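You operate a simulated robot arm through the tools that you are given. There is no shell and no other tool. Be economical: measure what you need, move in short steps, check, and stop when the job is done.

You run a simulated robot arm. Do the job below in one go: nothing can be reset, and whatever is moved stays where it is left.

TASK
Take the white-cap square bottle and put it in the teal tray. Fetch the black-cap square bottle and stand it on the front of the desk. Close the cupboard drawer. Open the top prep bench drawer, take the green-cap bottle and leave it in the inside of the top prep bench drawer and shut the drawer again. Open the upper right cabinet drawer, fetch the black stopper and set it in the inside of the upper right cabinet drawer and shut the drawer again. Close the left blue drawer. Take the green stopper and put it on top of the purple pad. Do these in any order. Set down upright: black-cap square bottle, green-cap bottle.
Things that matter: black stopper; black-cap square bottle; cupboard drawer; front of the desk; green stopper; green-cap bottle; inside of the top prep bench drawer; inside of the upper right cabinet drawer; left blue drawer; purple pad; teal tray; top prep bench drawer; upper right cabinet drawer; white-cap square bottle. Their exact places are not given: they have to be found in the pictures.

The check looks at the end state, three seconds after you hand in, the way a careful person would. Anything else that was tipped, shoved, dropped, spilled or broken makes it a failure. A push-on lid holds only when it is set on centred and level and pressed home; a screw cap is set on level and turned clockwise until tight.

THE ROBOT
A 7-joint arm with a vacuum gripper on a trunk, on a base that drives. Base frame: it is fixed to the floor where the robot stands at the start and does not move with it; the origin is under the middle of the robot, x ahead of it, y to its left, z up. Units: mm, rad, N and s.
Its first joint turns from -2.601 to 2.601 rad. Places, roughly: black stopper (4x4x4 cm) [-1100, -700, 900]; black-cap square bottle (6x6x14 cm) [700, 200, 900]; cupboard drawer [1200, 1800, 500]; front of the desk [600, -600, 800]; green stopper (3x3x4 cm) [300, 1700, 800]; green-cap bottle (5x5x11 cm) [-100, -2300, 800]; inside of the top prep bench drawer [-1000, -1600, 600]; inside of the upper right cabinet drawer [-1100, 500, 400]; left blue drawer [300, 1700, 600]; purple pad (6x10x4 cm) [-200, -2500, 800]; teal tray (39x22x5 cm) [1000, 200, 800]; top prep bench drawer [-900, -1600, 700]; upper right cabinet drawer [-1000, 500, 400]; white-cap square bottle (6x6x14 cm) [700, 100, 900]. Payload 1.06 kg.
Tool frame: the origin (TCP) lies in the middle of the cups' lips, and z points out of the cups. The gripper has 1 cup of 24 mm across, covering 24 by 24 mm (tool x, y); the bellows give 8 mm. With the vacuum on, a cup seals on a smooth face that it is pressed against (1 to 4 N); it does not hold porous or soft things. The pull reaches 23 N.
Orientation is that of the tool frame in the base frame, as a unit quaternion [w, x, y, z]. With the cups facing straight down, the tool's x points along the base's -x, its y along +y and its z along -z.

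THE INTERFACE
- The arm moves only by the tool apply_moves. Its argument "steps" is a list that holds one entry, the list of rows, each a list of 7 numbers: the shift along the tool's x, y, z in mm, then the turn, a rotation vector about the tool's x, y, z in rad, then the vacuum: 1 switches it on, 0 off. In form: [[[dx, dy, dz, wx, wy, wz, vacuum], ...]]. A call has 1 to 8 rows; each row is the pose to reach, as a shift and turn from the pose commanded when the call began, along the tool's axes at that moment. A row lasts 0.2 s, in which the tool goes at most 50 mm and 0.15 rad; a call with a longer step from one row to the next is refused whole, and so is a gripper value outside its range. A pose out of reach is approached as far as the arm can. The call stops where the force on the tool passes 40 N (or 10 N more than at its start, if that is more) or the arm is blocked; 0.2 s more then pass. The pull builds up within a second once a cup has sealed. Time passes only in rows, and 0.2 s behind the last, so rows that repeat a pose give it time. It gives the time, the measured TCP pose, the force on the tool (base axes) and the pull of the vacuum at its end, in the units of the frame above (readings bear some noise), with the torque about the TCP (base axes, N m) and any sound that the robot's microphone picked up.
- Cameras (640 x 400 px; columns grow to the right, rows downward): "scene" is now at [21.3, 157.9, 1487.1]; the picture's right is [0.01, -1.00, 0.00], its down [-0.93, -0.01, -0.36] and it looks along [0.36, 0.00, -0.93] (base axes); focal length 214 px, centre (320, 200). "wrist" rides on the gripper at [78, 19, -96] in the tool frame; the picture's right is [-0.24, 0.97, 0.00], its down [-0.71, -0.17, -0.69] and it looks along [-0.67, -0.16, 0.73] (tool axes); focal length 243 px, centre (320, 200).
- snapshot(camera): a new picture of that camera. The clock stands still meanwhile.
- slide_trunk(by): slides the trunk up (or, below 0, down) by that many mm; the arm and the scene camera ride with it, the base frame stays. It gives what a move gives, with no picture.
- base_move(legs): drives the robot by 1 to 6 legs, each [ahead, turn to the left] in mm and rad, along the robot's own axes; the way and the turn of a leg run together, so that a leg with both is an arc; at most 1500 mm and 3.142 rad a leg. The arm and the cameras ride along, it lands a little off, and it stops where it bumps. It gives what a move gives.
- aim_head(pan, tilt): turns the head with the scene camera to pan (to the left, within 2.705 rad either way) and tilt (down, from -0.506 to 1.204), counted from straight ahead of the robot. It gives what a move gives.
- probe_pixels(camera, pixels): for up to 12 pixels [column, row] of the newest picture of that camera ("zoom" is the newest enlarged one), the place [x, y, z] in the base frame of the surface seen there, good to about 2 mm, but the place of the scene camera against the robot may be out by one fixed shift of up to 18 mm in any direction. The clock stands still meanwhile.
- close_up(camera, box): a new picture of the part [left, top, right, bottom] of that camera's present view, enlarged. The clock stands still meanwhile.
- job_done(): hands the job in; it is judged then, once.

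Keep the steps short. Do not move on a guess: measure, check each grasp and each placing, and mend mistakes. In all there are 322 turns and 198 pictures (those below and enlarged ones count). Leave the vacuum off and the arm clear of the work at the hand-in unless told otherwise, and finish with a single line.

The tools are called as name(argument=value, ...) on one line, values as JSON. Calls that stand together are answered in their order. apply_moves: Moves the arm, as the interface text tells. Its arguments: {"type":"object","properties":{"steps":{"type":"array","items":{"type":"array","items":{"type":"array","items":{"type":"number"}}}}},"required":["steps"]} The other tools are called the same way: slide_trunk (by) slides the trunk up or down; base_move (legs) drives the base; aim_head (pan, tilt) turns the head that bears the scene camera; snapshot (camera) takes a picture; probe_pixels (camera, pixels) gives the place of the surface under pixels of a picture; close_up (camera, box) takes an enlarged picture of a part of a camera's view; job_done () hands the job in.

At the start:

```text
t: 0.0
position: [-95.6, 777.9, 1148.1]
tcp_rot: [0.0, 0.0, 1.0, 0.0]
contact_force: [0.6, -0.3, -0.8]
moment: [0.01, -0.01, 0.02]
pull: 0.1
trunk travel left (down, up): [-575.0, 135.0]
robot x, y, heading: [1.5, 0.5, -0.001]
head pan, tilt: [0.007, 1.201]
```

scene: 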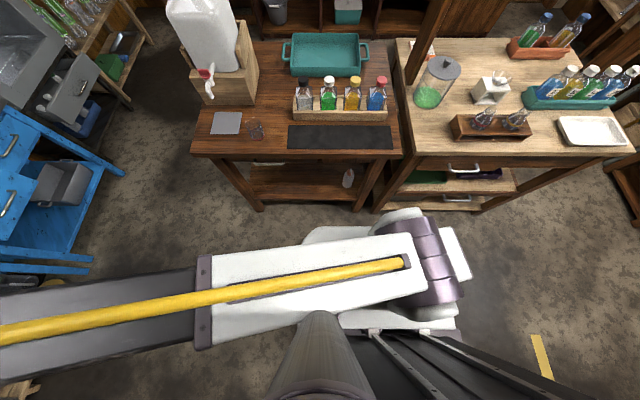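
wrist: 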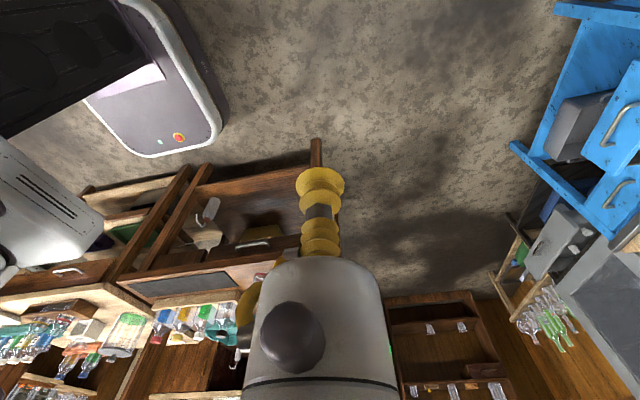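

I begin with the bottles on the bench ahead: a close-up of the region around the teal tray, and probes on it.

close_up(camera="scene", box=[160, 0, 420, 160])

probe_pixels(camera="scene", pixels=[[304, 83], [328, 83], [353, 83], [379, 83], [325, 58], [340, 138], [227, 122], [440, 80], [465, 120], [325, 150]])

```text
2.46 times, centred on (290, 80) of scene
```

zoom: 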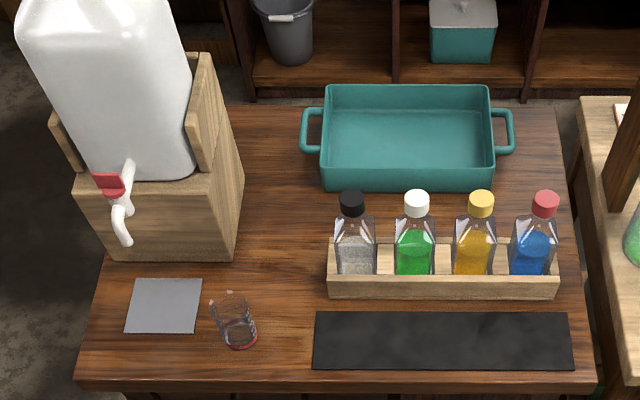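

```text
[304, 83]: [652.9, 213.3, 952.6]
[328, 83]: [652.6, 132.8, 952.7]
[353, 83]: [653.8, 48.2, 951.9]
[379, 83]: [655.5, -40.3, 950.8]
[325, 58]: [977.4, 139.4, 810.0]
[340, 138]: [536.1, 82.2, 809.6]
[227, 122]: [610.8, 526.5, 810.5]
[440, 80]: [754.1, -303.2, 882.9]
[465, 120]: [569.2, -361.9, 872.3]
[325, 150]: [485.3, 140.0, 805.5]
```

Black cap bottle near (653,213), white cap (653,133), tray near (977,139). Next I look at the desk to the right.

aim_head(pan=-0.75, tilt=0.9)

snapshot(camera="scene")

aim_head(pan=0.9, tilt=0.7)

snapshot(camera="scene")

aim_head(pan=2.6, tilt=0.6)

snapshot(camera="scene")

aim_head(pan=-2.0, tilt=0.6)

snapshot(camera="scene")

```text
t: 1.1
position: [-96.6, 776.3, 1147.5]
tcp_rot: [0.0, 0.0, 1.0, 0.001]
contact_force: [0.4, 0.4, 0.3]
moment: [-0.03, 0.01, 0.01]
pull: 0.1
trunk travel left (down, up): [-575.0, 135.0]
robot x, y, heading: [-2.7, 1.2, 0.003]
head pan, tilt: [-0.75, 0.901]
```

```text
194 pictures are left
```

scene: 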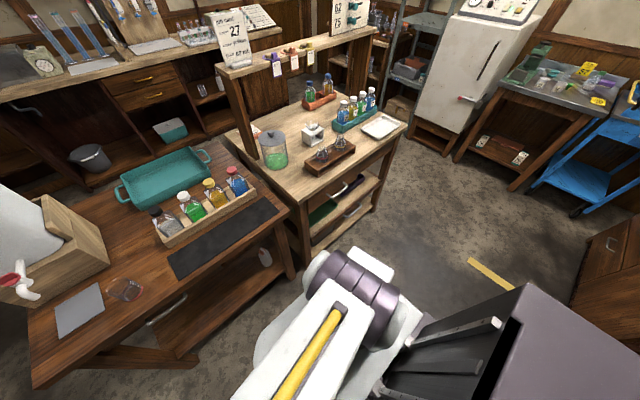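

```text
t: 2.8
position: [-95.1, 777.3, 1148.0]
tcp_rot: [0.001, 0.0, 1.0, -0.001]
contact_force: [0.2, -0.5, 0.2]
moment: [-0.02, 0.03, 0.0]
pull: 0.0
trunk travel left (down, up): [-575.0, 135.0]
robot x, y, heading: [-3.7, 0.2, 0.002]
head pan, tilt: [0.901, 0.7]
```

```text
193 pictures are left
```

scene: 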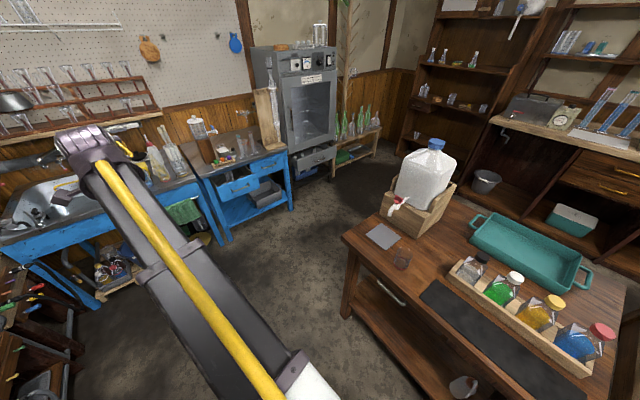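

```text
t: 4.5
position: [-95.2, 777.9, 1148.2]
tcp_rot: [-0.001, 0.0, 1.0, -0.001]
contact_force: [0.3, 0.5, 0.3]
moment: [0.01, -0.03, -0.03]
pull: 0.0
trunk travel left (down, up): [-575.0, 135.0]
robot x, y, heading: [-0.3, 1.1, -0.0]
head pan, tilt: [2.601, 0.6]
```

```text
192 pictures are left
```

scene: 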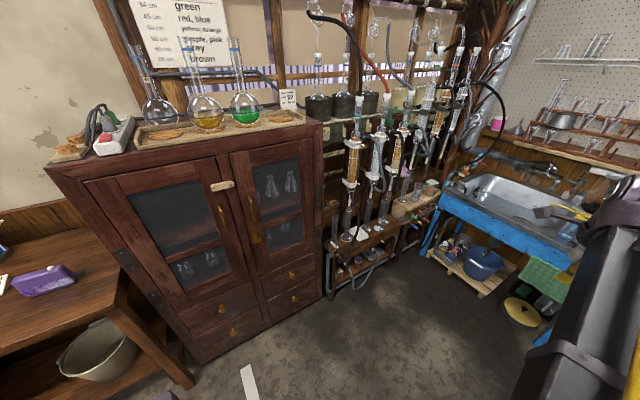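

```text
t: 8.2
position: [-96.5, 776.2, 1147.1]
tcp_rot: [0.0, 0.0, 1.0, 0.0]
contact_force: [-0.1, 0.7, -0.3]
moment: [-0.02, 0.0, -0.05]
pull: 0.1
trunk travel left (down, up): [-575.0, 135.0]
robot x, y, heading: [0.6, -0.7, -0.001]
head pan, tilt: [-2.0, 0.6]
```

```text
191 pictures are left
```

scene: 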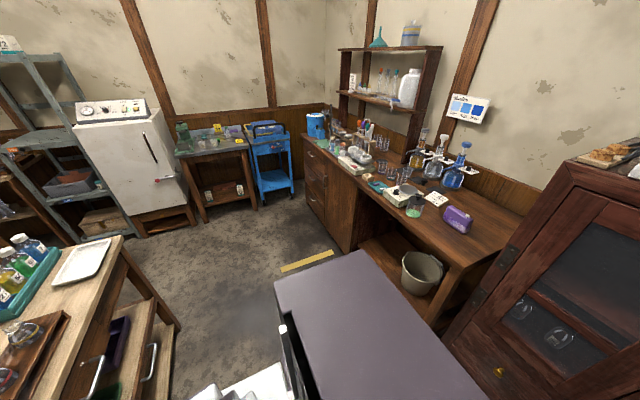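

I have an overview of the room. Now I swing the arm round to the front at its present height, keeping a radius of about 620 mm so it stays clear of the white jug.

apply_moves(steps=[[[-11, -48, 0, 0, 0, 0, 0], [-26, -95, 0, 0, 0, 0, 0], [-51, -137, 0, 0, 0, 0, 0], [-100, -147, 0, 0, 0, 0, 0], [-149, -155, 0, 0, 0, 0, 0], [-198, -165, 0, 0, 0, 0, 0], [-246, -177, 0, 0, 0, 0, 0], [-292, -195, 0, 0, 0, 0, 0]]])

aim_head(pan=0.3, tilt=0.9)

snapshot(camera="scene")

```text
t: 10.0
position: [194.3, 583.4, 1146.8]
tcp_rot: [0.0, -0.001, 1.0, 0.0]
contact_force: [0.6, -0.2, -0.3]
moment: [0.0, -0.01, -0.02]
pull: 0.0
trunk travel left (down, up): [-575.0, 135.0]
robot x, y, heading: [-1.1, 3.6, -0.004]
head pan, tilt: [-2.0, 0.6]
```

```text
t: 12.1
position: [192.8, 583.9, 1148.1]
tcp_rot: [0.001, 0.0, 1.0, 0.0]
contact_force: [-1.0, -0.4, -0.3]
moment: [0.0, 0.0, 0.02]
pull: 0.1
trunk travel left (down, up): [-575.0, 135.0]
robot x, y, heading: [2.0, 2.3, -0.002]
head pan, tilt: [0.3, 0.901]
```

```text
190 pictures are left
```

scene: 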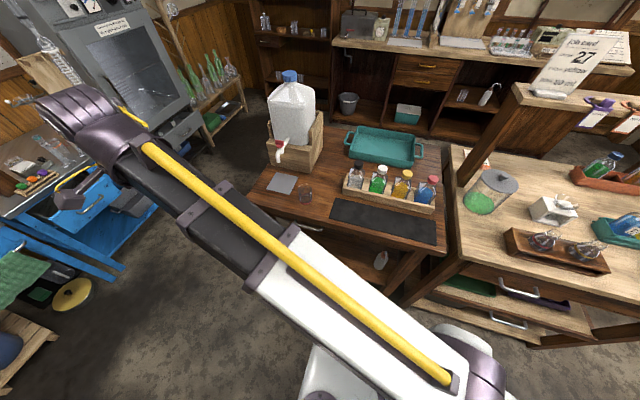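

I probe the jug's top and the elbow, to keep the elbow clear of the jug as it swings.

probe_pixels(camera="scene", pixels=[[290, 76], [290, 105], [60, 105], [110, 140], [70, 198], [180, 210], [560, 85], [480, 187]])

```text
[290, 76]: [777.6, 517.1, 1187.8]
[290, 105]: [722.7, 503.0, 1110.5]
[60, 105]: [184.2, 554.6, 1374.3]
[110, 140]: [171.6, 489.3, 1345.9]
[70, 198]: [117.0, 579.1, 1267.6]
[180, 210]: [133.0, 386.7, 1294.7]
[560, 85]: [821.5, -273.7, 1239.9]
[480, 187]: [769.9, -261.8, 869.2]
```

The arm links pass above the jug (z 1190), so I continue the arc towards the bottles.

apply_moves(steps=[[[-47, -11, 0, 0, 0, 0, 0], [-93, -28, 0, 0, 0, 0, 0], [-137, -51, 0, 0, 0, 0, 0], [-179, -77, 0, 0, 0, 0, 0], [-218, -107, 0, 0, 0, 0, 0], [-255, -140, 0, 0, 0, 0, 0], [-288, -177, 0, 0, 0, 0, 0], [-317, -217, 0, 0, 0, 0, 0]]])

apply_moves(steps=[[[-20, -45, 0, 0, 0, 0, 0], [-40, -90, 0, 0, 0, 0, 0], [-60, -135, 20, 0, 0, 0, 0], [-80, -180, 40, 0, 0, 0, 0], [-100, -215, 60, 0, 0, 0, 0], [-110, -234, 80, 0, 0, 0, 0], [-110, -234, 100, 0, 0, 0, 0]]])

snapshot(camera="wrist")

```text
t: 13.9
position: [513.2, 365.8, 1148.8]
tcp_rot: [0.0, 0.0, 1.0, 0.0]
contact_force: [0.0, 0.7, 0.0]
moment: [0.01, 0.04, 0.05]
pull: 0.0
trunk travel left (down, up): [-575.0, 135.0]
robot x, y, heading: [3.6, -2.0, 0.003]
head pan, tilt: [0.3, 0.901]
```

```text
refused: row 3 steps farther than a row can; nothing moved
```

```text
189 pictures are left
```

wrist: 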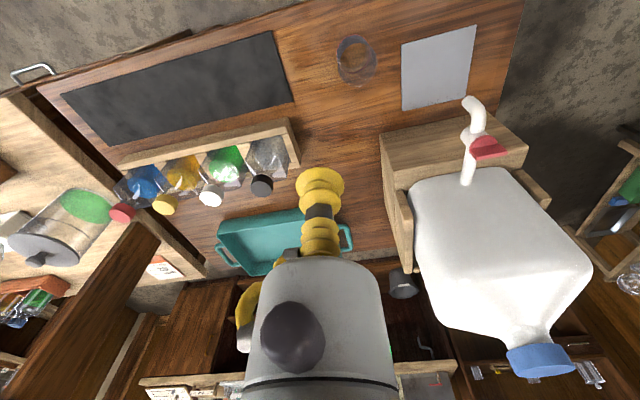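

The wrist camera sees the caps, at (211,194) white and (262,185) black. I probe those and the tray with the wrist camera, which carries no fixed shift.

probe_pixels(camera="wrist", pixels=[[211, 199], [262, 189], [166, 208], [121, 214], [250, 245], [223, 255], [350, 240], [235, 262], [300, 215], [180, 90], [430, 60]])

apply_moves(steps=[[[-15, -42, 0, 0, 0, 0, 0], [-30, -84, 0, 0, 0, 0, 0], [-45, -126, 20, 0, 0, 0, 0], [-60, -168, 40, 0, 0, 0, 0], [-75, -205, 60, 0, 0, 0, 0], [-90, -234, 80, 0, 0, 0, 0], [-105, -234, 100, 0, 0, 0, 0]]])

snapshot(camera="wrist")

```text
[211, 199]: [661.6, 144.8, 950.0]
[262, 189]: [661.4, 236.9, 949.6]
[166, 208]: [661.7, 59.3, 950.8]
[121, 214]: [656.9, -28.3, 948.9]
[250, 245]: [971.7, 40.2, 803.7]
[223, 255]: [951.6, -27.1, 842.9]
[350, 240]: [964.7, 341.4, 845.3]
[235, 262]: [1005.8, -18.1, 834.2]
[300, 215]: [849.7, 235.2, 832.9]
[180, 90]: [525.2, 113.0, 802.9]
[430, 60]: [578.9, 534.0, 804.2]
```

```text
t: 15.5
position: [616.9, 130.8, 1047.6]
tcp_rot: [0.0, 0.0, 1.0, -0.001]
contact_force: [0.2, 0.1, 0.3]
moment: [0.01, -0.01, 0.0]
pull: 0.0
trunk travel left (down, up): [-575.0, 135.0]
robot x, y, heading: [0.1, 0.2, -0.002]
head pan, tilt: [0.3, 0.901]
```

```text
188 pictures are left
```

wrist: 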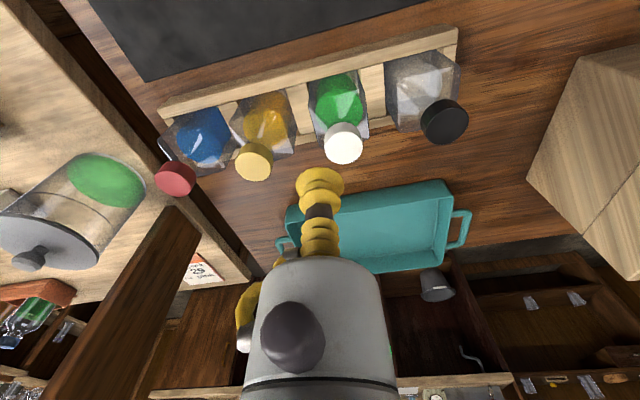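

I probe four points around the white and black cap tops to get their centres.

close_up(camera="wrist", box=[280, 40, 480, 200])

probe_pixels(camera="wrist", pixels=[[344, 136], [327, 147], [361, 147], [344, 150], [344, 158], [344, 162], [440, 110], [425, 125], [462, 124], [446, 130], [446, 140]])

```text
2.50 times, centred on (380, 120) of wrist
```

zoom: 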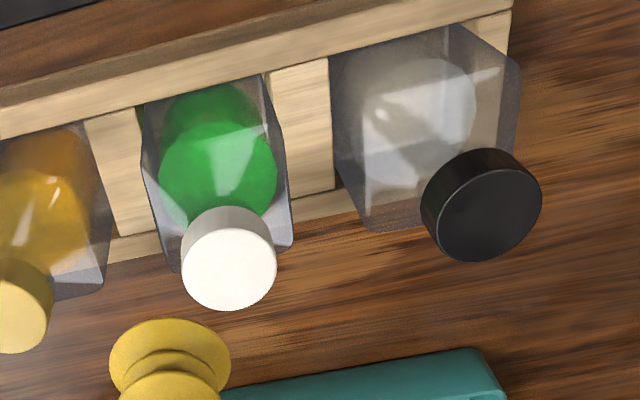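

```text
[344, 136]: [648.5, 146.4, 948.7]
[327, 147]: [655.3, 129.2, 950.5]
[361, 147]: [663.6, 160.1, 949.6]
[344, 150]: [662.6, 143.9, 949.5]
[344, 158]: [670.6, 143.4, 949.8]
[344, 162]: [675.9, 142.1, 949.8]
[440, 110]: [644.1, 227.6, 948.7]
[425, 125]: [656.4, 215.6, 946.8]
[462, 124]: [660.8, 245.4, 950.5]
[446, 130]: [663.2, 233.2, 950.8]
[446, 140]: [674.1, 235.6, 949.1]
```

White cap centre ≈ (658,144.5,949.5), black ≈ (658,233,950). I go over the white cap and come down with the vacuum on.

apply_moves(steps=[[[-41, 13.5, 0, 0, 0, 0, 0], [-41, 13.5, 48, 0, 0, 0, 0], [-41, 13.5, 85, 0, 0, 0, 0], [-41, 13.5, 94, 0, 0, 0, 1], [-41, 13.5, 98, 0, 0, 0, 1], [-41, 13.5, 100, 0, 0, 0, 1], [-41, 13.5, 101, 0, 0, 0, 1], [-41, 13.5, 101, 0, 0, 0, 1]]])

snapshot(camera="wrist")

```text
t: 17.3
position: [658.3, 145.5, 949.2]
tcp_rot: [0.001, 0.0, 1.0, 0.0]
contact_force: [-2.1, 3.3, 14.3]
moment: [0.03, 0.0, -0.01]
pull: 22.7
trunk travel left (down, up): [-575.0, 135.0]
robot x, y, heading: [1.1, -2.2, 0.007]
head pan, tilt: [0.3, 0.901]
```

```text
186 pictures are left
```

wrist: 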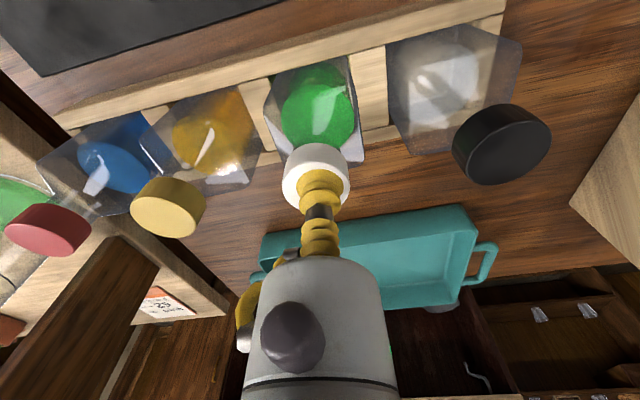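

Sealed with a pull of 22.7. I lift straight up.

apply_moves(steps=[[[0, 0, -5, 0, 0, 0, 1], [0, 0, -15, 0, 0, 0, 1], [0, 0, -40, 0, 0, 0, 1], [0, 0, -80, 0, 0, 0, 1], [0, 0, -120, 0, 0, 0, 1], [0, 0, -150, 0, 0, 0, 1], [0, 0, -150, 0, 0, 0, 1]]])

snapshot(camera="wrist")

snapshot(camera="scene")

```text
t: 18.9
position: [658.3, 143.8, 1097.6]
tcp_rot: [0.0, 0.0, 1.0, 0.0]
contact_force: [-0.7, 0.1, -3.2]
moment: [0.04, -0.01, -0.01]
pull: 22.9
trunk travel left (down, up): [-575.0, 135.0]
robot x, y, heading: [0.2, -2.3, 0.001]
head pan, tilt: [0.3, 0.901]
```

```text
185 pictures are left
```

wrist: 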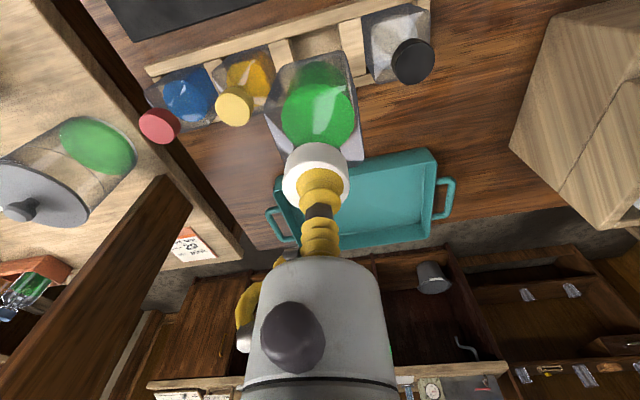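

```text
184 pictures are left
```

scene: 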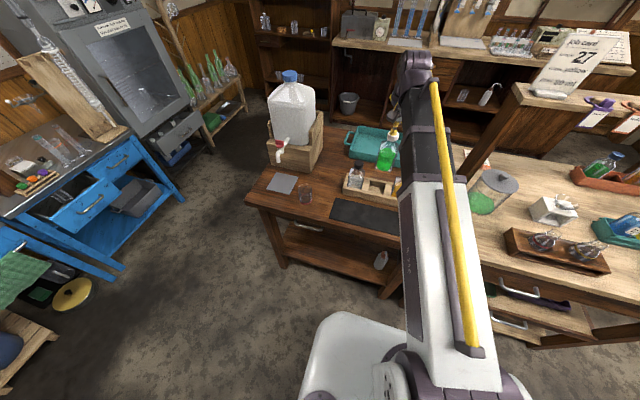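

It is held, weighing about 3 N. I probe the tray's rims and floor in the wrist picture.

probe_pixels(camera="wrist", pixels=[[400, 190], [385, 215], [432, 160], [430, 225], [415, 180], [415, 210], [425, 190], [375, 232], [290, 215]])

```text
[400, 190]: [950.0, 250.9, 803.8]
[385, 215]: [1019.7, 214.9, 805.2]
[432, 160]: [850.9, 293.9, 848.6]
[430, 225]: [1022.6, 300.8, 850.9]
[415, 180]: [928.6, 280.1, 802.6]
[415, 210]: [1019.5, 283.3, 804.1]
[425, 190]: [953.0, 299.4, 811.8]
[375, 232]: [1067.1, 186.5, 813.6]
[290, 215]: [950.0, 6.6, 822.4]
```

Tray spans x 850–1070, y 0–305, floor at 804. I carry the bottle to (930,150).

apply_moves(steps=[[[-48, 1, 0, 0, 0, 0, 1], [-96, 2, 0, 0, 0, 0, 1], [-144, 3, 0, 0, 0, 0, 1], [-192, 4, 0, 0, 0, 0, 1], [-240, 5, 0, 0, 0, 0, 1], [-272, 6, 0, 0, 0, 0, 1], [-272, 6, 40, 0, 0, 0, 1], [-272, 6, 80, 0, 0, 0, 1]]])

apply_moves(steps=[[[0, 0, 40, 0, 0, 0, 1], [0, 0, 55, 0, 0, 0, 1], [0, 0, 62, 0, 0, 0, 1], [0, 0, 66, 0, 0, 0, 1], [0, 0, 69, 0, 0, 0, 1], [0, 0, 71, 0, 0, 0, 1]]])

snapshot(camera="wrist")

```text
t: 20.7
position: [930.1, 151.8, 1019.5]
tcp_rot: [0.0, 0.0, 1.0, 0.0]
contact_force: [-0.2, 0.4, -2.4]
moment: [0.06, 0.03, 0.03]
pull: 22.6
trunk travel left (down, up): [-575.0, 135.0]
robot x, y, heading: [-2.1, -2.4, 0.003]
head pan, tilt: [0.3, 0.901]
```

```text
t: 22.1
position: [931.4, 152.1, 946.3]
tcp_rot: [0.0, 0.0, 1.0, 0.0]
contact_force: [-0.9, 0.5, -3.2]
moment: [0.01, 0.02, 0.02]
pull: 22.5
trunk travel left (down, up): [-575.0, 135.0]
robot x, y, heading: [1.4, 1.5, -0.003]
head pan, tilt: [0.3, 0.901]
```

```text
183 pictures are left
```

wrist: 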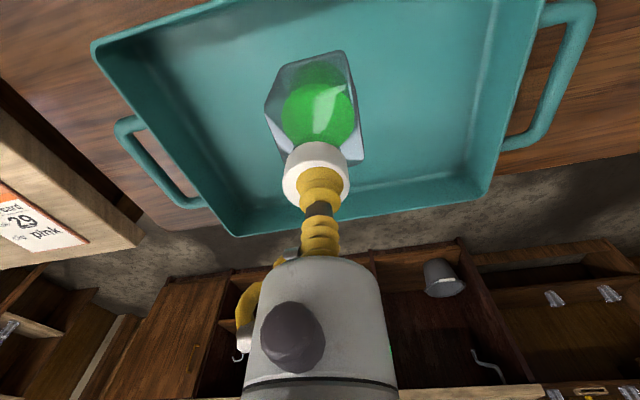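

Still hanging, as the force is unchanged. I creep down until contact shows.

apply_moves(steps=[[[0, 0, 1.5, 0, 0, 0, 1], [0, 0, 3, 0, 0, 0, 1], [0, 0, 3, 0, 0, 0, 1]]])

```text
t: 22.9
position: [930.7, 150.6, 944.0]
tcp_rot: [0.001, 0.001, 1.0, -0.001]
contact_force: [0.3, 1.9, 6.2]
moment: [0.04, 0.0, 0.01]
pull: 22.7
trunk travel left (down, up): [-575.0, 135.0]
robot x, y, heading: [-1.7, -2.3, 0.0]
head pan, tilt: [0.3, 0.901]
```

Contact at 944. I release and lift away.

apply_moves(steps=[[[0, 0, 0, 0, 0, 0, 0], [0, 0, 0, 0, 0, 0, 0], [0, 0, 0, 0, 0, 0, 0], [0, 0, -3, 0, 0, 0, 0], [0, 0, -10, 0, 0, 0, 0], [0, 0, -40, 0, 0, 0, 0], [0, 0, -80, 0, 0, 0, 0], [0, 0, -120, 0, 0, 0, 0]]])

snapshot(camera="wrist")

```text
t: 24.7
position: [931.2, 149.3, 1062.1]
tcp_rot: [-0.001, 0.0, 1.0, 0.001]
contact_force: [0.3, 0.4, 0.2]
moment: [-0.02, -0.02, 0.0]
pull: 0.0
trunk travel left (down, up): [-575.0, 135.0]
robot x, y, heading: [-3.2, 0.7, 0.002]
head pan, tilt: [0.3, 0.901]
```

```text
182 pictures are left
```

wrist: 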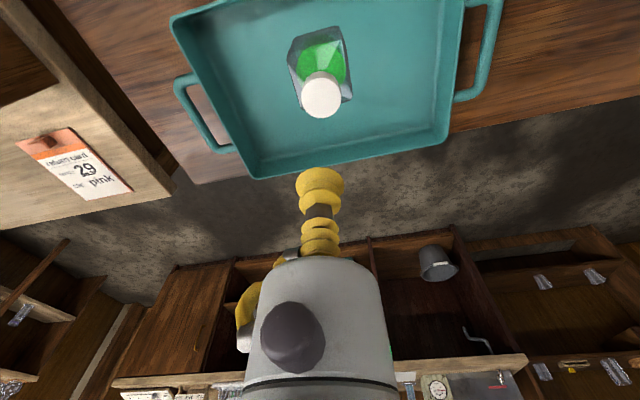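

The white-cap bottle stands in the tray. Next is the black-cap bottle at (658,233,950).

apply_moves(steps=[[[45, 14, 0, 0, 0, 0, 0], [90, 28, 0, 0, 0, 0, 0], [136, 42, 0, 0, 0, 0, 0], [182, 56, 0, 0, 0, 0, 0], [228, 70, 0, 0, 0, 0, 0], [273, 84, 0, 0, 0, 0, 0], [273, 84, 45, 0, 0, 0, 0], [273, 84, 80, 0, 0, 0, 0]]])

snapshot(camera="wrist")

```text
t: 26.5
position: [658.7, 233.0, 984.5]
tcp_rot: [0.0, 0.0, 1.0, 0.0]
contact_force: [-0.2, 0.0, 0.3]
moment: [-0.01, 0.0, 0.0]
pull: 0.1
trunk travel left (down, up): [-575.0, 135.0]
robot x, y, heading: [2.6, -2.4, 0.001]
head pan, tilt: [0.3, 0.901]
```

```text
181 pictures are left
```

wrist: 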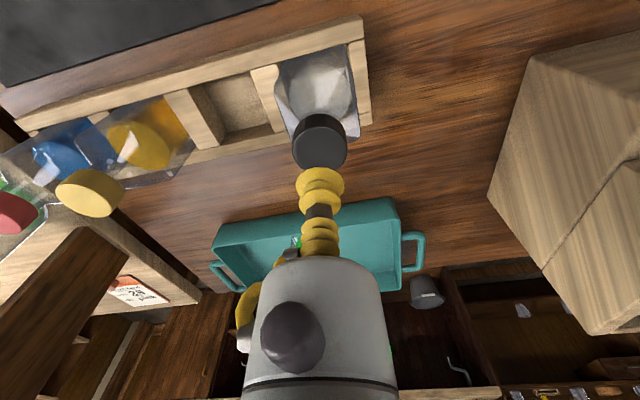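

The cup is lined up over the black cap. I come down with the vacuum on, hold, then lift.

apply_moves(steps=[[[0, 0, 25, 0, 0, 0, 0], [0, 0, 32, 0, 0, 0, 1], [0, 0, 35, 0, 0, 0, 1], [0, 0, 37, 0, 0, 0, 1], [0, 0, 37, 0, 0, 0, 1], [0, 0, 37, 0, 0, 0, 1], [0, 0, 37, 0, 0, 0, 1]]])

```text
t: 28.1
position: [657.2, 235.6, 946.9]
tcp_rot: [0.0, 0.0, 1.0, 0.0]
contact_force: [-2.4, 2.0, 10.7]
moment: [0.0, 0.06, -0.02]
pull: 22.7
trunk travel left (down, up): [-575.0, 135.0]
robot x, y, heading: [-3.0, 5.5, -0.002]
head pan, tilt: [0.3, 0.901]
```

Sealed. I lift, then point the head at the desk to choose the set-down spot.

apply_moves(steps=[[[0, 0, -5, 0, 0, 0, 1], [0, 0, -15, 0, 0, 0, 1], [0, 0, -40, 0, 0, 0, 1], [0, 0, -80, 0, 0, 0, 1], [0, 0, -120, 0, 0, 0, 1], [0, 0, -160, 0, 0, 0, 1], [0, 0, -160, 0, 0, 0, 1]]])

aim_head(pan=-0.75, tilt=1.0)

close_up(camera="scene", box=[180, 40, 460, 215])

probe_pixels(camera="zoom", pixels=[[320, 300], [250, 300], [400, 300], [450, 200], [350, 250], [300, 230], [400, 200]])

```text
t: 29.7
position: [657.6, 234.9, 1104.2]
tcp_rot: [0.0, 0.0, 1.0, 0.0]
contact_force: [-0.6, 0.4, -3.8]
moment: [0.04, 0.02, 0.03]
pull: 22.9
trunk travel left (down, up): [-575.0, 135.0]
robot x, y, heading: [0.2, -2.0, 0.002]
head pan, tilt: [0.3, 0.901]
```

```text
t: 31.0
position: [658.7, 235.5, 1103.7]
tcp_rot: [0.001, -0.001, 1.0, 0.0]
contact_force: [0.8, -0.5, -3.0]
moment: [0.02, 0.03, 0.01]
pull: 23.0
trunk travel left (down, up): [-575.0, 135.0]
robot x, y, heading: [-2.7, 0.4, -0.001]
head pan, tilt: [-0.75, 1.0]
```

```text
2.29 times, centred on (320, 128) of scene
```

zoom: 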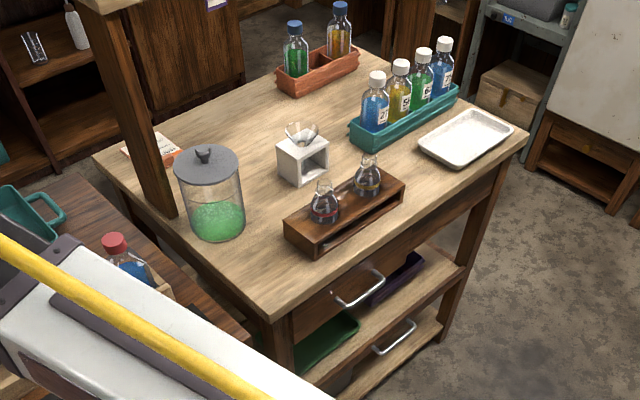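

```text
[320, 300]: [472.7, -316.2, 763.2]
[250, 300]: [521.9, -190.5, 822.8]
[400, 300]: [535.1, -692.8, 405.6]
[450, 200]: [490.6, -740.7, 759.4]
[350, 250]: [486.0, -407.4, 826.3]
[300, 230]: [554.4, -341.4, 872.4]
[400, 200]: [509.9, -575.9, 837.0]
```

I probe the free area between the flask rack, the white tray and the teal rack to size it.

probe_pixels(camera="zoom", pixels=[[407, 190], [420, 158], [400, 160], [380, 155], [430, 185], [300, 250], [268, 270], [230, 250], [515, 150], [360, 75], [270, 315], [290, 240]])

```text
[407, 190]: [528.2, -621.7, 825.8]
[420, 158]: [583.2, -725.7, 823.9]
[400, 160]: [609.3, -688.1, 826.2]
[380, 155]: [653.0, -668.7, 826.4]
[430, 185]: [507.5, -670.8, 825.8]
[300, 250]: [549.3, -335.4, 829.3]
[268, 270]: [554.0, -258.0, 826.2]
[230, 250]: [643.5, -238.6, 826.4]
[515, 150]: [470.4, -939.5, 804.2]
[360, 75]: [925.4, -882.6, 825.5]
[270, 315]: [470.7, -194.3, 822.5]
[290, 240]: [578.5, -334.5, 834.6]
```

A clear spot is (565,−672) at the front, with the table top at about 826. I carry the bottle there, staying high.

apply_moves(steps=[[[6, -49, 0, 0, 0, 0, 1], [12, -98, 0, 0, 0, 0, 1], [18, -147, 0, 0, 0, 0, 1], [24, -196, 0, 0, 0, 0, 1], [30, -245, 0, 0, 0, 0, 1], [36, -294, 0, 0, 0, 0, 1], [42, -343, 0, 0, 0, 0, 1], [48, -392, 0, 0, 0, 0, 1]]])

apply_moves(steps=[[[6, -49, 0, 0, 0, 0, 1], [12, -98, 0, 0, 0, 0, 1], [18, -147, 0, 0, 0, 0, 1], [24, -196, 0, 0, 0, 0, 1], [30, -245, 0, 0, 0, 0, 1], [36, -294, 0, 0, 0, 0, 1], [42, -343, 0, 0, 0, 0, 1], [42, -390, 0, 0, 0, 0, 1]]])

snapshot(camera="wrist")

snapshot(camera="scene")

```text
t: 32.8
position: [609.2, -158.9, 1107.3]
tcp_rot: [0.0, 0.0, 1.0, 0.001]
contact_force: [-0.4, -0.6, -2.4]
moment: [-0.01, 0.02, 0.02]
pull: 22.3
trunk travel left (down, up): [-575.0, 135.0]
robot x, y, heading: [0.5, -0.4, 0.0]
head pan, tilt: [-0.75, 1.0]
```

```text
t: 34.6
position: [569.1, -551.5, 1110.0]
tcp_rot: [0.0, 0.0, 1.0, 0.0]
contact_force: [0.0, -0.8, -2.8]
moment: [0.02, 0.01, -0.01]
pull: 22.7
trunk travel left (down, up): [-575.0, 135.0]
robot x, y, heading: [-3.6, -1.1, -0.001]
head pan, tilt: [-0.75, 1.0]
```

```text
179 pictures are left
```

wrist: 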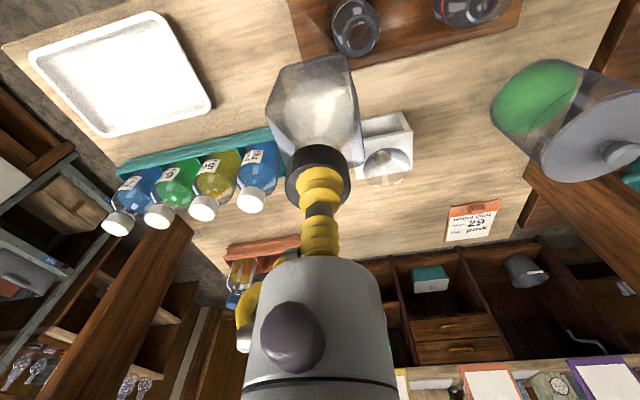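

```text
178 pictures are left
```

scene: 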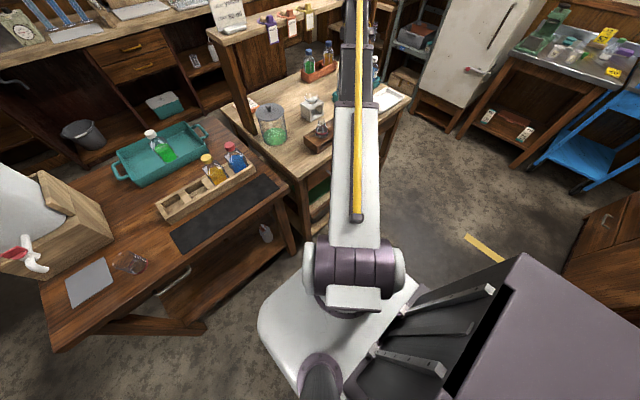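

I probe the edges of the white tray, flask rack and teal rack accurately with the wrist camera.

probe_pixels(camera="wrist", pixels=[[210, 105], [170, 25], [302, 50], [290, 3], [268, 130], [130, 163], [230, 60], [250, 90], [35, 55], [100, 8]])

```text
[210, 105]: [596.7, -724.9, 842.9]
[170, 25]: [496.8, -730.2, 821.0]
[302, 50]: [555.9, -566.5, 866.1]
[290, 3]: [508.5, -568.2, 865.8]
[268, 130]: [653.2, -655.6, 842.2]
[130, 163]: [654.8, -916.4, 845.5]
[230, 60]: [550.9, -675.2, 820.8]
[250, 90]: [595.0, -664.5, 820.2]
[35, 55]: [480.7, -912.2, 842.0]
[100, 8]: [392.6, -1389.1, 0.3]
```

The free box is y −725…−567, x 490…640, with the top at 820.5. The target is (562,−647), with contact expected at TCP z ≈ 961.

apply_moves(steps=[[[3, -48, 0, 0, 0, 0, 1], [5, -96, 0, 0, 0, 0, 1], [5, -96, 45, 0, 0, 0, 1], [5, -96, 90, 0, 0, 0, 1], [5, -96, 125, 0, 0, 0, 1], [5, -96, 138, 0, 0, 0, 1], [5, -96, 143, 0, 0, 0, 1], [5, -96, 145, 0, 0, 0, 1]]])

snapshot(camera="wrist")

```text
t: 36.4
position: [562.1, -643.0, 960.5]
tcp_rot: [-0.001, 0.0, 1.0, 0.0]
contact_force: [-0.3, 0.3, 1.5]
moment: [0.03, 0.02, 0.01]
pull: 22.5
trunk travel left (down, up): [-575.0, 135.0]
robot x, y, heading: [0.2, 0.8, 0.002]
head pan, tilt: [-0.75, 1.0]
```

```text
177 pictures are left
```

wrist: 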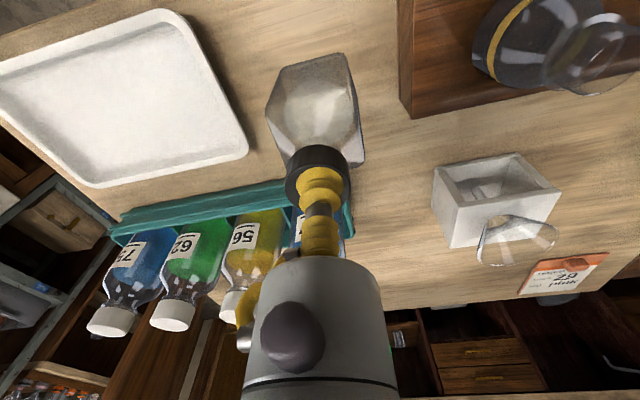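

It has just made contact. I settle 1.5 mm more, release, and lift away.

apply_moves(steps=[[[0, 0, 1.5, 0, 0, 0, 1], [0, 0, 1.5, 0, 0, 0, 0], [0, 0, 1, 0, 0, 0, 0], [0, 0, 1, 0, 0, 0, 0], [0, 0, -3, 0, 0, 0, 0], [0, 0, -20, 0, 0, 0, 0], [0, 0, -70, 0, 0, 0, 0], [0, 0, -120, 0, 0, 0, 0]]])

snapshot(camera="wrist")

```text
t: 38.2
position: [564.0, -642.3, 1080.1]
tcp_rot: [0.0, 0.0, 1.0, 0.0]
contact_force: [0.4, 0.1, 0.5]
moment: [0.0, 0.0, -0.01]
pull: 0.1
trunk travel left (down, up): [-575.0, 135.0]
robot x, y, heading: [-2.8, 0.5, -0.002]
head pan, tilt: [-0.75, 1.0]
```

```text
176 pictures are left
```

wrist: 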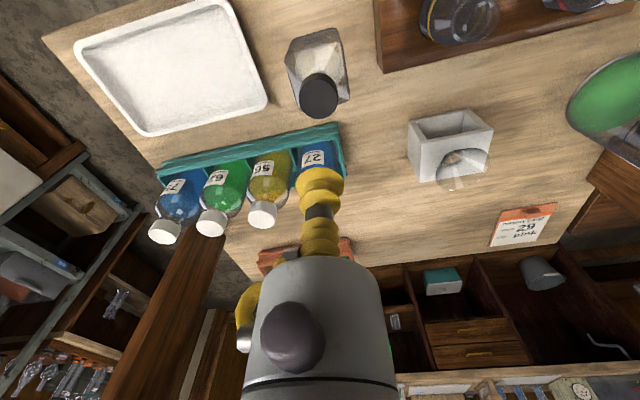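

The black-cap bottle stands. I bring the arm back to the front, high and tucked, before driving.

apply_moves(steps=[[[0, 25, -40, 0, 0, 0, 0], [0, 70, -50, 0, 0, 0, 0], [0, 119, -50, 0, 0, 0, 0], [0, 168, -50, 0, 0, 0, 0], [0, 217, -50, 0, 0, 0, 0], [0, 266, -50, 0, 0, 0, 0], [0, 315, -50, 0, 0, 0, 0], [0, 364, -50, 0, 0, 0, 0]]])

apply_moves(steps=[[[0, 49, 0, 0, 0, 0, 0], [0, 98, 0, 0, 0, 0, 0], [0, 147, 0, 0, 0, 0, 0], [0, 196, 0, 0, 0, 0, 0], [0, 245, 0, 0, 0, 0, 0], [0, 278, 0, 0, 0, 0, 0]]])

aim_head(pan=1.3, tilt=0.6)

snapshot(camera="scene")

```text
t: 40.0
position: [564.4, -280.7, 1131.1]
tcp_rot: [0.001, 0.001, 1.0, 0.0]
contact_force: [0.5, -0.1, -0.1]
moment: [0.0, 0.01, 0.02]
pull: 0.0
trunk travel left (down, up): [-575.0, 135.0]
robot x, y, heading: [1.3, -1.6, 0.002]
head pan, tilt: [-0.75, 1.0]
```

```text
t: 40.5
position: [564.0, -240.3, 1131.3]
tcp_rot: [0.004, -0.005, 1.0, -0.002]
contact_force: [1.0, 0.0, -2.3]
moment: [-0.04, 0.02, -0.04]
pull: 0.2
trunk travel left (down, up): [-575.0, 135.0]
robot x, y, heading: [-6.2, -1.3, -0.003]
head pan, tilt: [-0.75, 1.0]
stopped in row 2: the force on the tool passed its limit at 55 N (the readings are from after the stop); the commanded pose is now the measured one
```

```text
t: 42.4
position: [564.1, -238.0, 1132.2]
tcp_rot: [0.004, -0.004, 1.0, -0.002]
contact_force: [1.3, 0.5, -3.0]
moment: [-0.03, -0.09, 0.02]
pull: 0.0
trunk travel left (down, up): [-575.0, 135.0]
robot x, y, heading: [-5.0, -1.4, 0.0]
head pan, tilt: [1.3, 0.6]
```

```text
175 pictures are left
```

scene: 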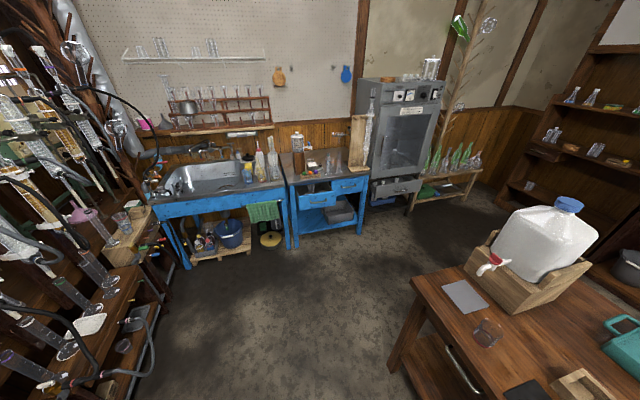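

The tool touched something, so I look at it with both cameras.

aim_head(pan=-0.45, tilt=0.8)

snapshot(camera="scene")

snapshot(camera="wrist")

```text
t: 44.2
position: [564.5, -237.8, 1132.1]
tcp_rot: [0.004, -0.004, 1.0, -0.003]
contact_force: [0.5, -0.8, -2.8]
moment: [0.0, -0.15, 0.02]
pull: 0.0
trunk travel left (down, up): [-575.0, 135.0]
robot x, y, heading: [-0.1, 0.8, 0.002]
head pan, tilt: [-0.45, 0.799]
```

```text
174 pictures are left
```

scene: 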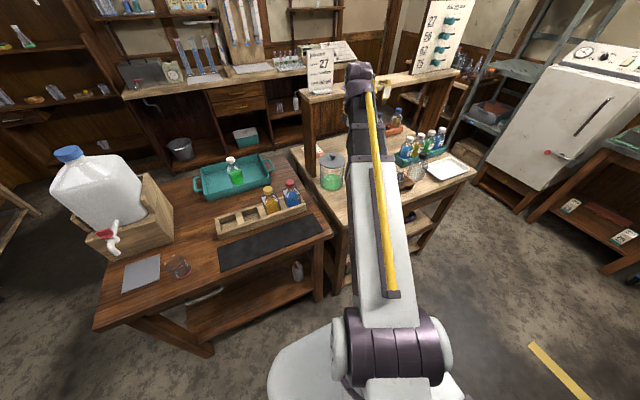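

```text
173 pictures are left
```

wrist: 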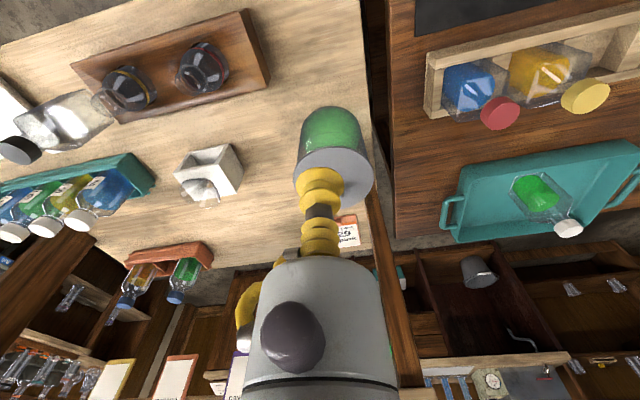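

I probe the post just right of the gripper, around pixels (395,330) and (375,200).

probe_pixels(camera="wrist", pixels=[[400, 350], [392, 300], [378, 230], [374, 200], [410, 390], [335, 160], [300, 290], [350, 300]])

probe_pixels(camera="scene", pixels=[[312, 110], [310, 130], [340, 92], [358, 90], [362, 130], [320, 60]])

```text
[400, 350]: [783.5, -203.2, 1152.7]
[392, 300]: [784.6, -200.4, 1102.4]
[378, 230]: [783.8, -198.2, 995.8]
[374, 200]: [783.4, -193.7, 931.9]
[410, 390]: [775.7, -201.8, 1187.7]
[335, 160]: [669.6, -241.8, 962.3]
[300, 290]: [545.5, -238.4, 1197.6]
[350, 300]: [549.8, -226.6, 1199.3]
```

```text
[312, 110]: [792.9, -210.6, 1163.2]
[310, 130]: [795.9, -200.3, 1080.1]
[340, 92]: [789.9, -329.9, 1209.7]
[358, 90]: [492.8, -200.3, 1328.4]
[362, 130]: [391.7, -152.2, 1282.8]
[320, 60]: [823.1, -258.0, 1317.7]
```

Nothing visible is touching: the post is 220 mm away at x 783. I test with a small move back and up, watching the force.

apply_moves(steps=[[[0, -10, -5, 0, 0, 0, 0], [-20, -15, -10, 0, 0, 0, 0], [-40, -15, -15, 0, 0, 0, 0], [-40, -15, -15, 0, 0, 0, 0]]])

```text
t: 45.2
position: [605.1, -252.4, 1148.1]
tcp_rot: [0.004, -0.004, 1.0, -0.003]
contact_force: [-0.6, 0.1, 0.0]
moment: [0.01, 0.03, -0.03]
pull: 0.1
trunk travel left (down, up): [-575.0, 135.0]
robot x, y, heading: [-2.3, -1.8, -0.002]
head pan, tilt: [-0.45, 0.799]
```

Free again. I continue to the left with slower steps at a larger radius.

apply_moves(steps=[[[-10, 25, 0, 0, 0, 0, 0], [-20, 50, 0, 0, 0, 0, 0], [-30, 75, 0, 0, 0, 0, 0], [-30, 105, 0, 0, 0, 0, 0], [-30, 140, 0, 0, 0, 0, 0], [-30, 180, 0, 0, 0, 0, 0], [-30, 220, 0, 0, 0, 0, 0], [-30, 255, 0, 0, 0, 0, 0]]])

snapshot(camera="scene")

```text
t: 47.0
position: [631.2, 2.6, 1145.1]
tcp_rot: [0.002, -0.003, 1.0, -0.003]
contact_force: [1.0, -0.3, -0.2]
moment: [0.03, 0.01, 0.06]
pull: 0.1
trunk travel left (down, up): [-575.0, 135.0]
robot x, y, heading: [-3.7, 0.1, -0.0]
head pan, tilt: [-0.45, 0.799]
```

```text
172 pictures are left
```

scene: 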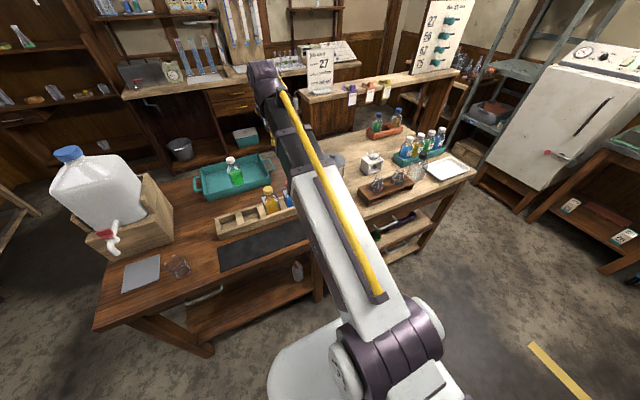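

I check that the black-cap bottle and the jar on the desk are still standing.

close_up(camera="scene", box=[320, 100, 480, 210])

```text
3.64 times, centred on (400, 155) of scene
```

zoom: 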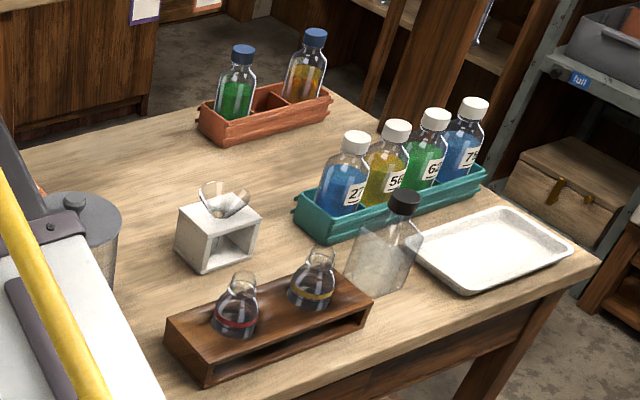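

All stands well. Now I turn left 1.57 and drive 700 mm towards the blue bench.

base_move(legs=[[0, 1.571], [700, 0]])

aim_head(pan=-0.3, tilt=0.6)

snapshot(camera="scene")

```text
t: 54.7
position: [-50.7, 1336.5, 1146.7]
tcp_rot: [-0.005, 0.723, -0.691, -0.002]
contact_force: [0.4, -0.6, 0.2]
moment: [-0.01, -0.01, -0.01]
pull: 0.0
trunk travel left (down, up): [-575.0, 135.0]
robot x, y, heading: [-22.7, 705.7, 1.607]
head pan, tilt: [-0.45, 0.799]
```

```text
t: 55.5
position: [-50.3, 1336.9, 1145.3]
tcp_rot: [-0.005, 0.723, -0.691, -0.002]
contact_force: [0.3, 0.3, -0.5]
moment: [0.02, 0.0, 0.01]
pull: 0.1
trunk travel left (down, up): [-575.0, 135.0]
robot x, y, heading: [-25.7, 706.6, 1.61]
head pan, tilt: [-0.3, 0.6]
```

```text
170 pictures are left
```

scene: 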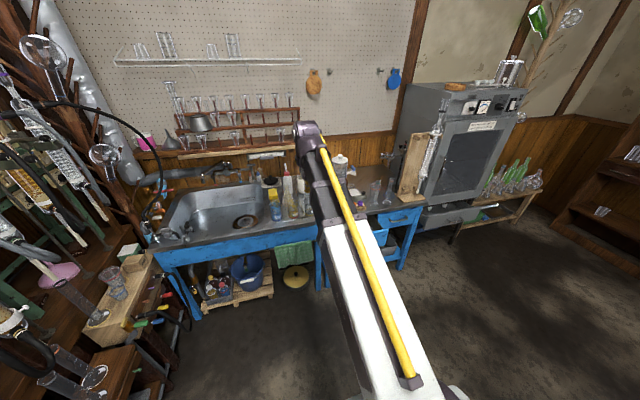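

I shift right to get opposite the blue drawers: turn right, go 330 mm, turn back.

base_move(legs=[[0, -1.2], [330, 0], [0, 1.16]])

aim_head(pan=0.25, tilt=0.7)

snapshot(camera="scene")

snapshot(camera="wrist")

```text
t: 63.1
position: [406.2, 1447.7, 1145.7]
tcp_rot: [0.005, -0.635, 0.773, 0.001]
contact_force: [-0.6, -0.1, -0.7]
moment: [0.0, 0.04, 0.0]
pull: 0.1
trunk travel left (down, up): [-575.0, 135.0]
robot x, y, heading: [278.8, 829.6, 1.362]
head pan, tilt: [-0.3, 0.6]
stopped in leg 3: the robot was blocked; the commanded pose is now the measured one
```

```text
t: 64.1
position: [406.4, 1447.8, 1144.4]
tcp_rot: [0.005, -0.635, 0.773, 0.001]
contact_force: [-0.3, -0.8, 0.1]
moment: [0.02, 0.01, 0.01]
pull: 0.1
trunk travel left (down, up): [-575.0, 135.0]
robot x, y, heading: [281.5, 830.4, 1.366]
head pan, tilt: [0.25, 0.7]
```

```text
169 pictures are left
```

scene: 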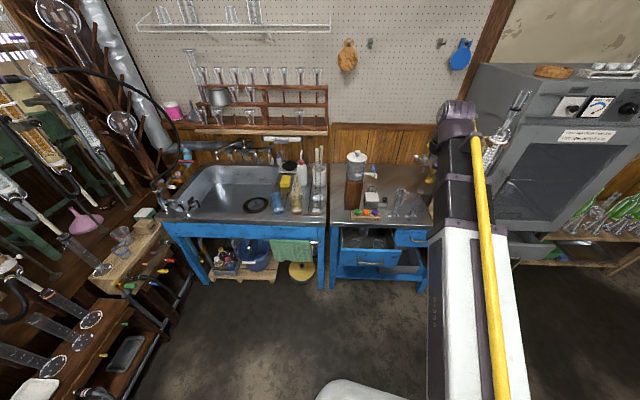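

```text
168 pictures are left
```

wrist: 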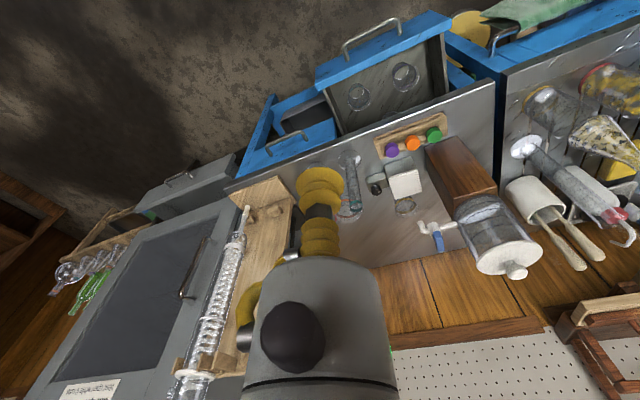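

The base bumped something behind while turning, so I won't turn further here. The wrist view shows the stoppers (green at (433,133)), the open left drawer and the cupboard drawer. I probe them.

probe_pixels(camera="wrist", pixels=[[433, 133], [413, 142], [392, 150], [370, 35], [330, 80], [440, 20], [345, 70], [420, 45], [300, 140], [175, 178], [185, 195], [240, 175]])

close_up(camera="wrist", box=[300, 0, 500, 200])

```text
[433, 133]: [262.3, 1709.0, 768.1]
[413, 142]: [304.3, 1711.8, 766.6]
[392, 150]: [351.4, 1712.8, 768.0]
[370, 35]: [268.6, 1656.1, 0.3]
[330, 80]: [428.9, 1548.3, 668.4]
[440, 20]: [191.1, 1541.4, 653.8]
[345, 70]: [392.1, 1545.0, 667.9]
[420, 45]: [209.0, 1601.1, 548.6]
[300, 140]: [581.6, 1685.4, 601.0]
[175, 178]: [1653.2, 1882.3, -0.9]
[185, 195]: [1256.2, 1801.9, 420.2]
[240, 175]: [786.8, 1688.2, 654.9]
```

```text
2.00 times, centred on (400, 100) of wrist
```

zoom: 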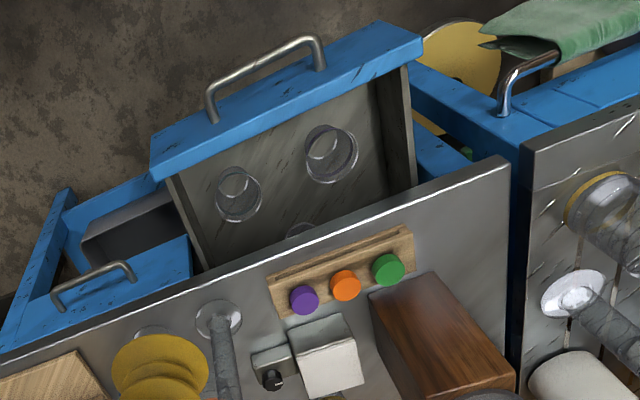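

The left drawer front is at y≈1545, x 191–430, top z 668, open about 140 mm. I will push it with the cup pointing horizontally (+y), left of the handle at x≈225. First I move in front of it, high, and correct the yaw.

apply_moves(steps=[[[18, 42, 0, 0, 0, -0.05, 0], [37, 85, 0, 0, 0, -0.1, 0], [56, 128, 0, 0, 0, -0.15, 0], [74, 170, 0, 0, 0, -0.194, 0]]])

apply_moves(steps=[[[0, 0, 0, 0, -0.14, 0, 0], [0, 0, 0, 0, -0.28, 0, 0], [0, 0, 0, 0, -0.42, 0, 0], [0, 0, 0, 0, -0.56, 0, 0], [0, 0, 0, 0, -0.7, 0, 0], [0, 0, 0, 0, -0.84, 0, 0]]])

snapshot(camera="scene")

```text
t: 64.6
position: [350.8, 1436.8, 1145.5]
tcp_rot: [0.009, -0.66, 0.751, 0.004]
contact_force: [-2.1, 5.3, -7.9]
moment: [0.16, -0.48, -0.32]
pull: 0.0
trunk travel left (down, up): [-575.0, 135.0]
robot x, y, heading: [281.6, 824.8, 1.369]
head pan, tilt: [0.25, 0.7]
stopped in row 2: the force on the tool passed its limit at 48 N (the readings are from after the stop); the commanded pose is now the measured one
```

```text
t: 66.0
position: [352.5, 1463.0, 1159.0]
tcp_rot: [0.313, -0.603, 0.682, 0.272]
contact_force: [-0.3, 0.1, -0.3]
moment: [0.02, 0.0, -0.02]
pull: 0.1
out of reach, approached as far as the arm can: row 5, 6
trunk travel left (down, up): [-575.0, 135.0]
robot x, y, heading: [279.3, 828.4, 1.367]
head pan, tilt: [0.25, 0.7]
```

```text
166 pictures are left
```

scene: 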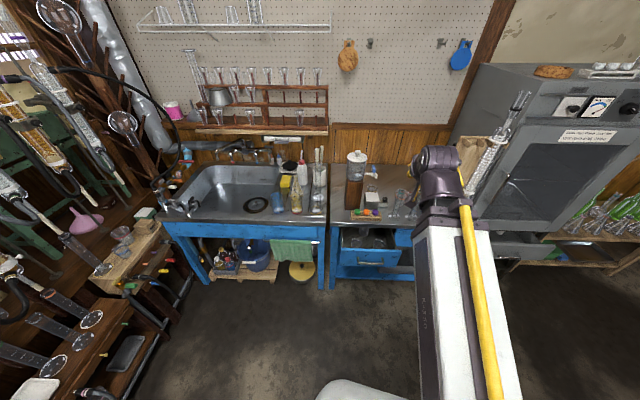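

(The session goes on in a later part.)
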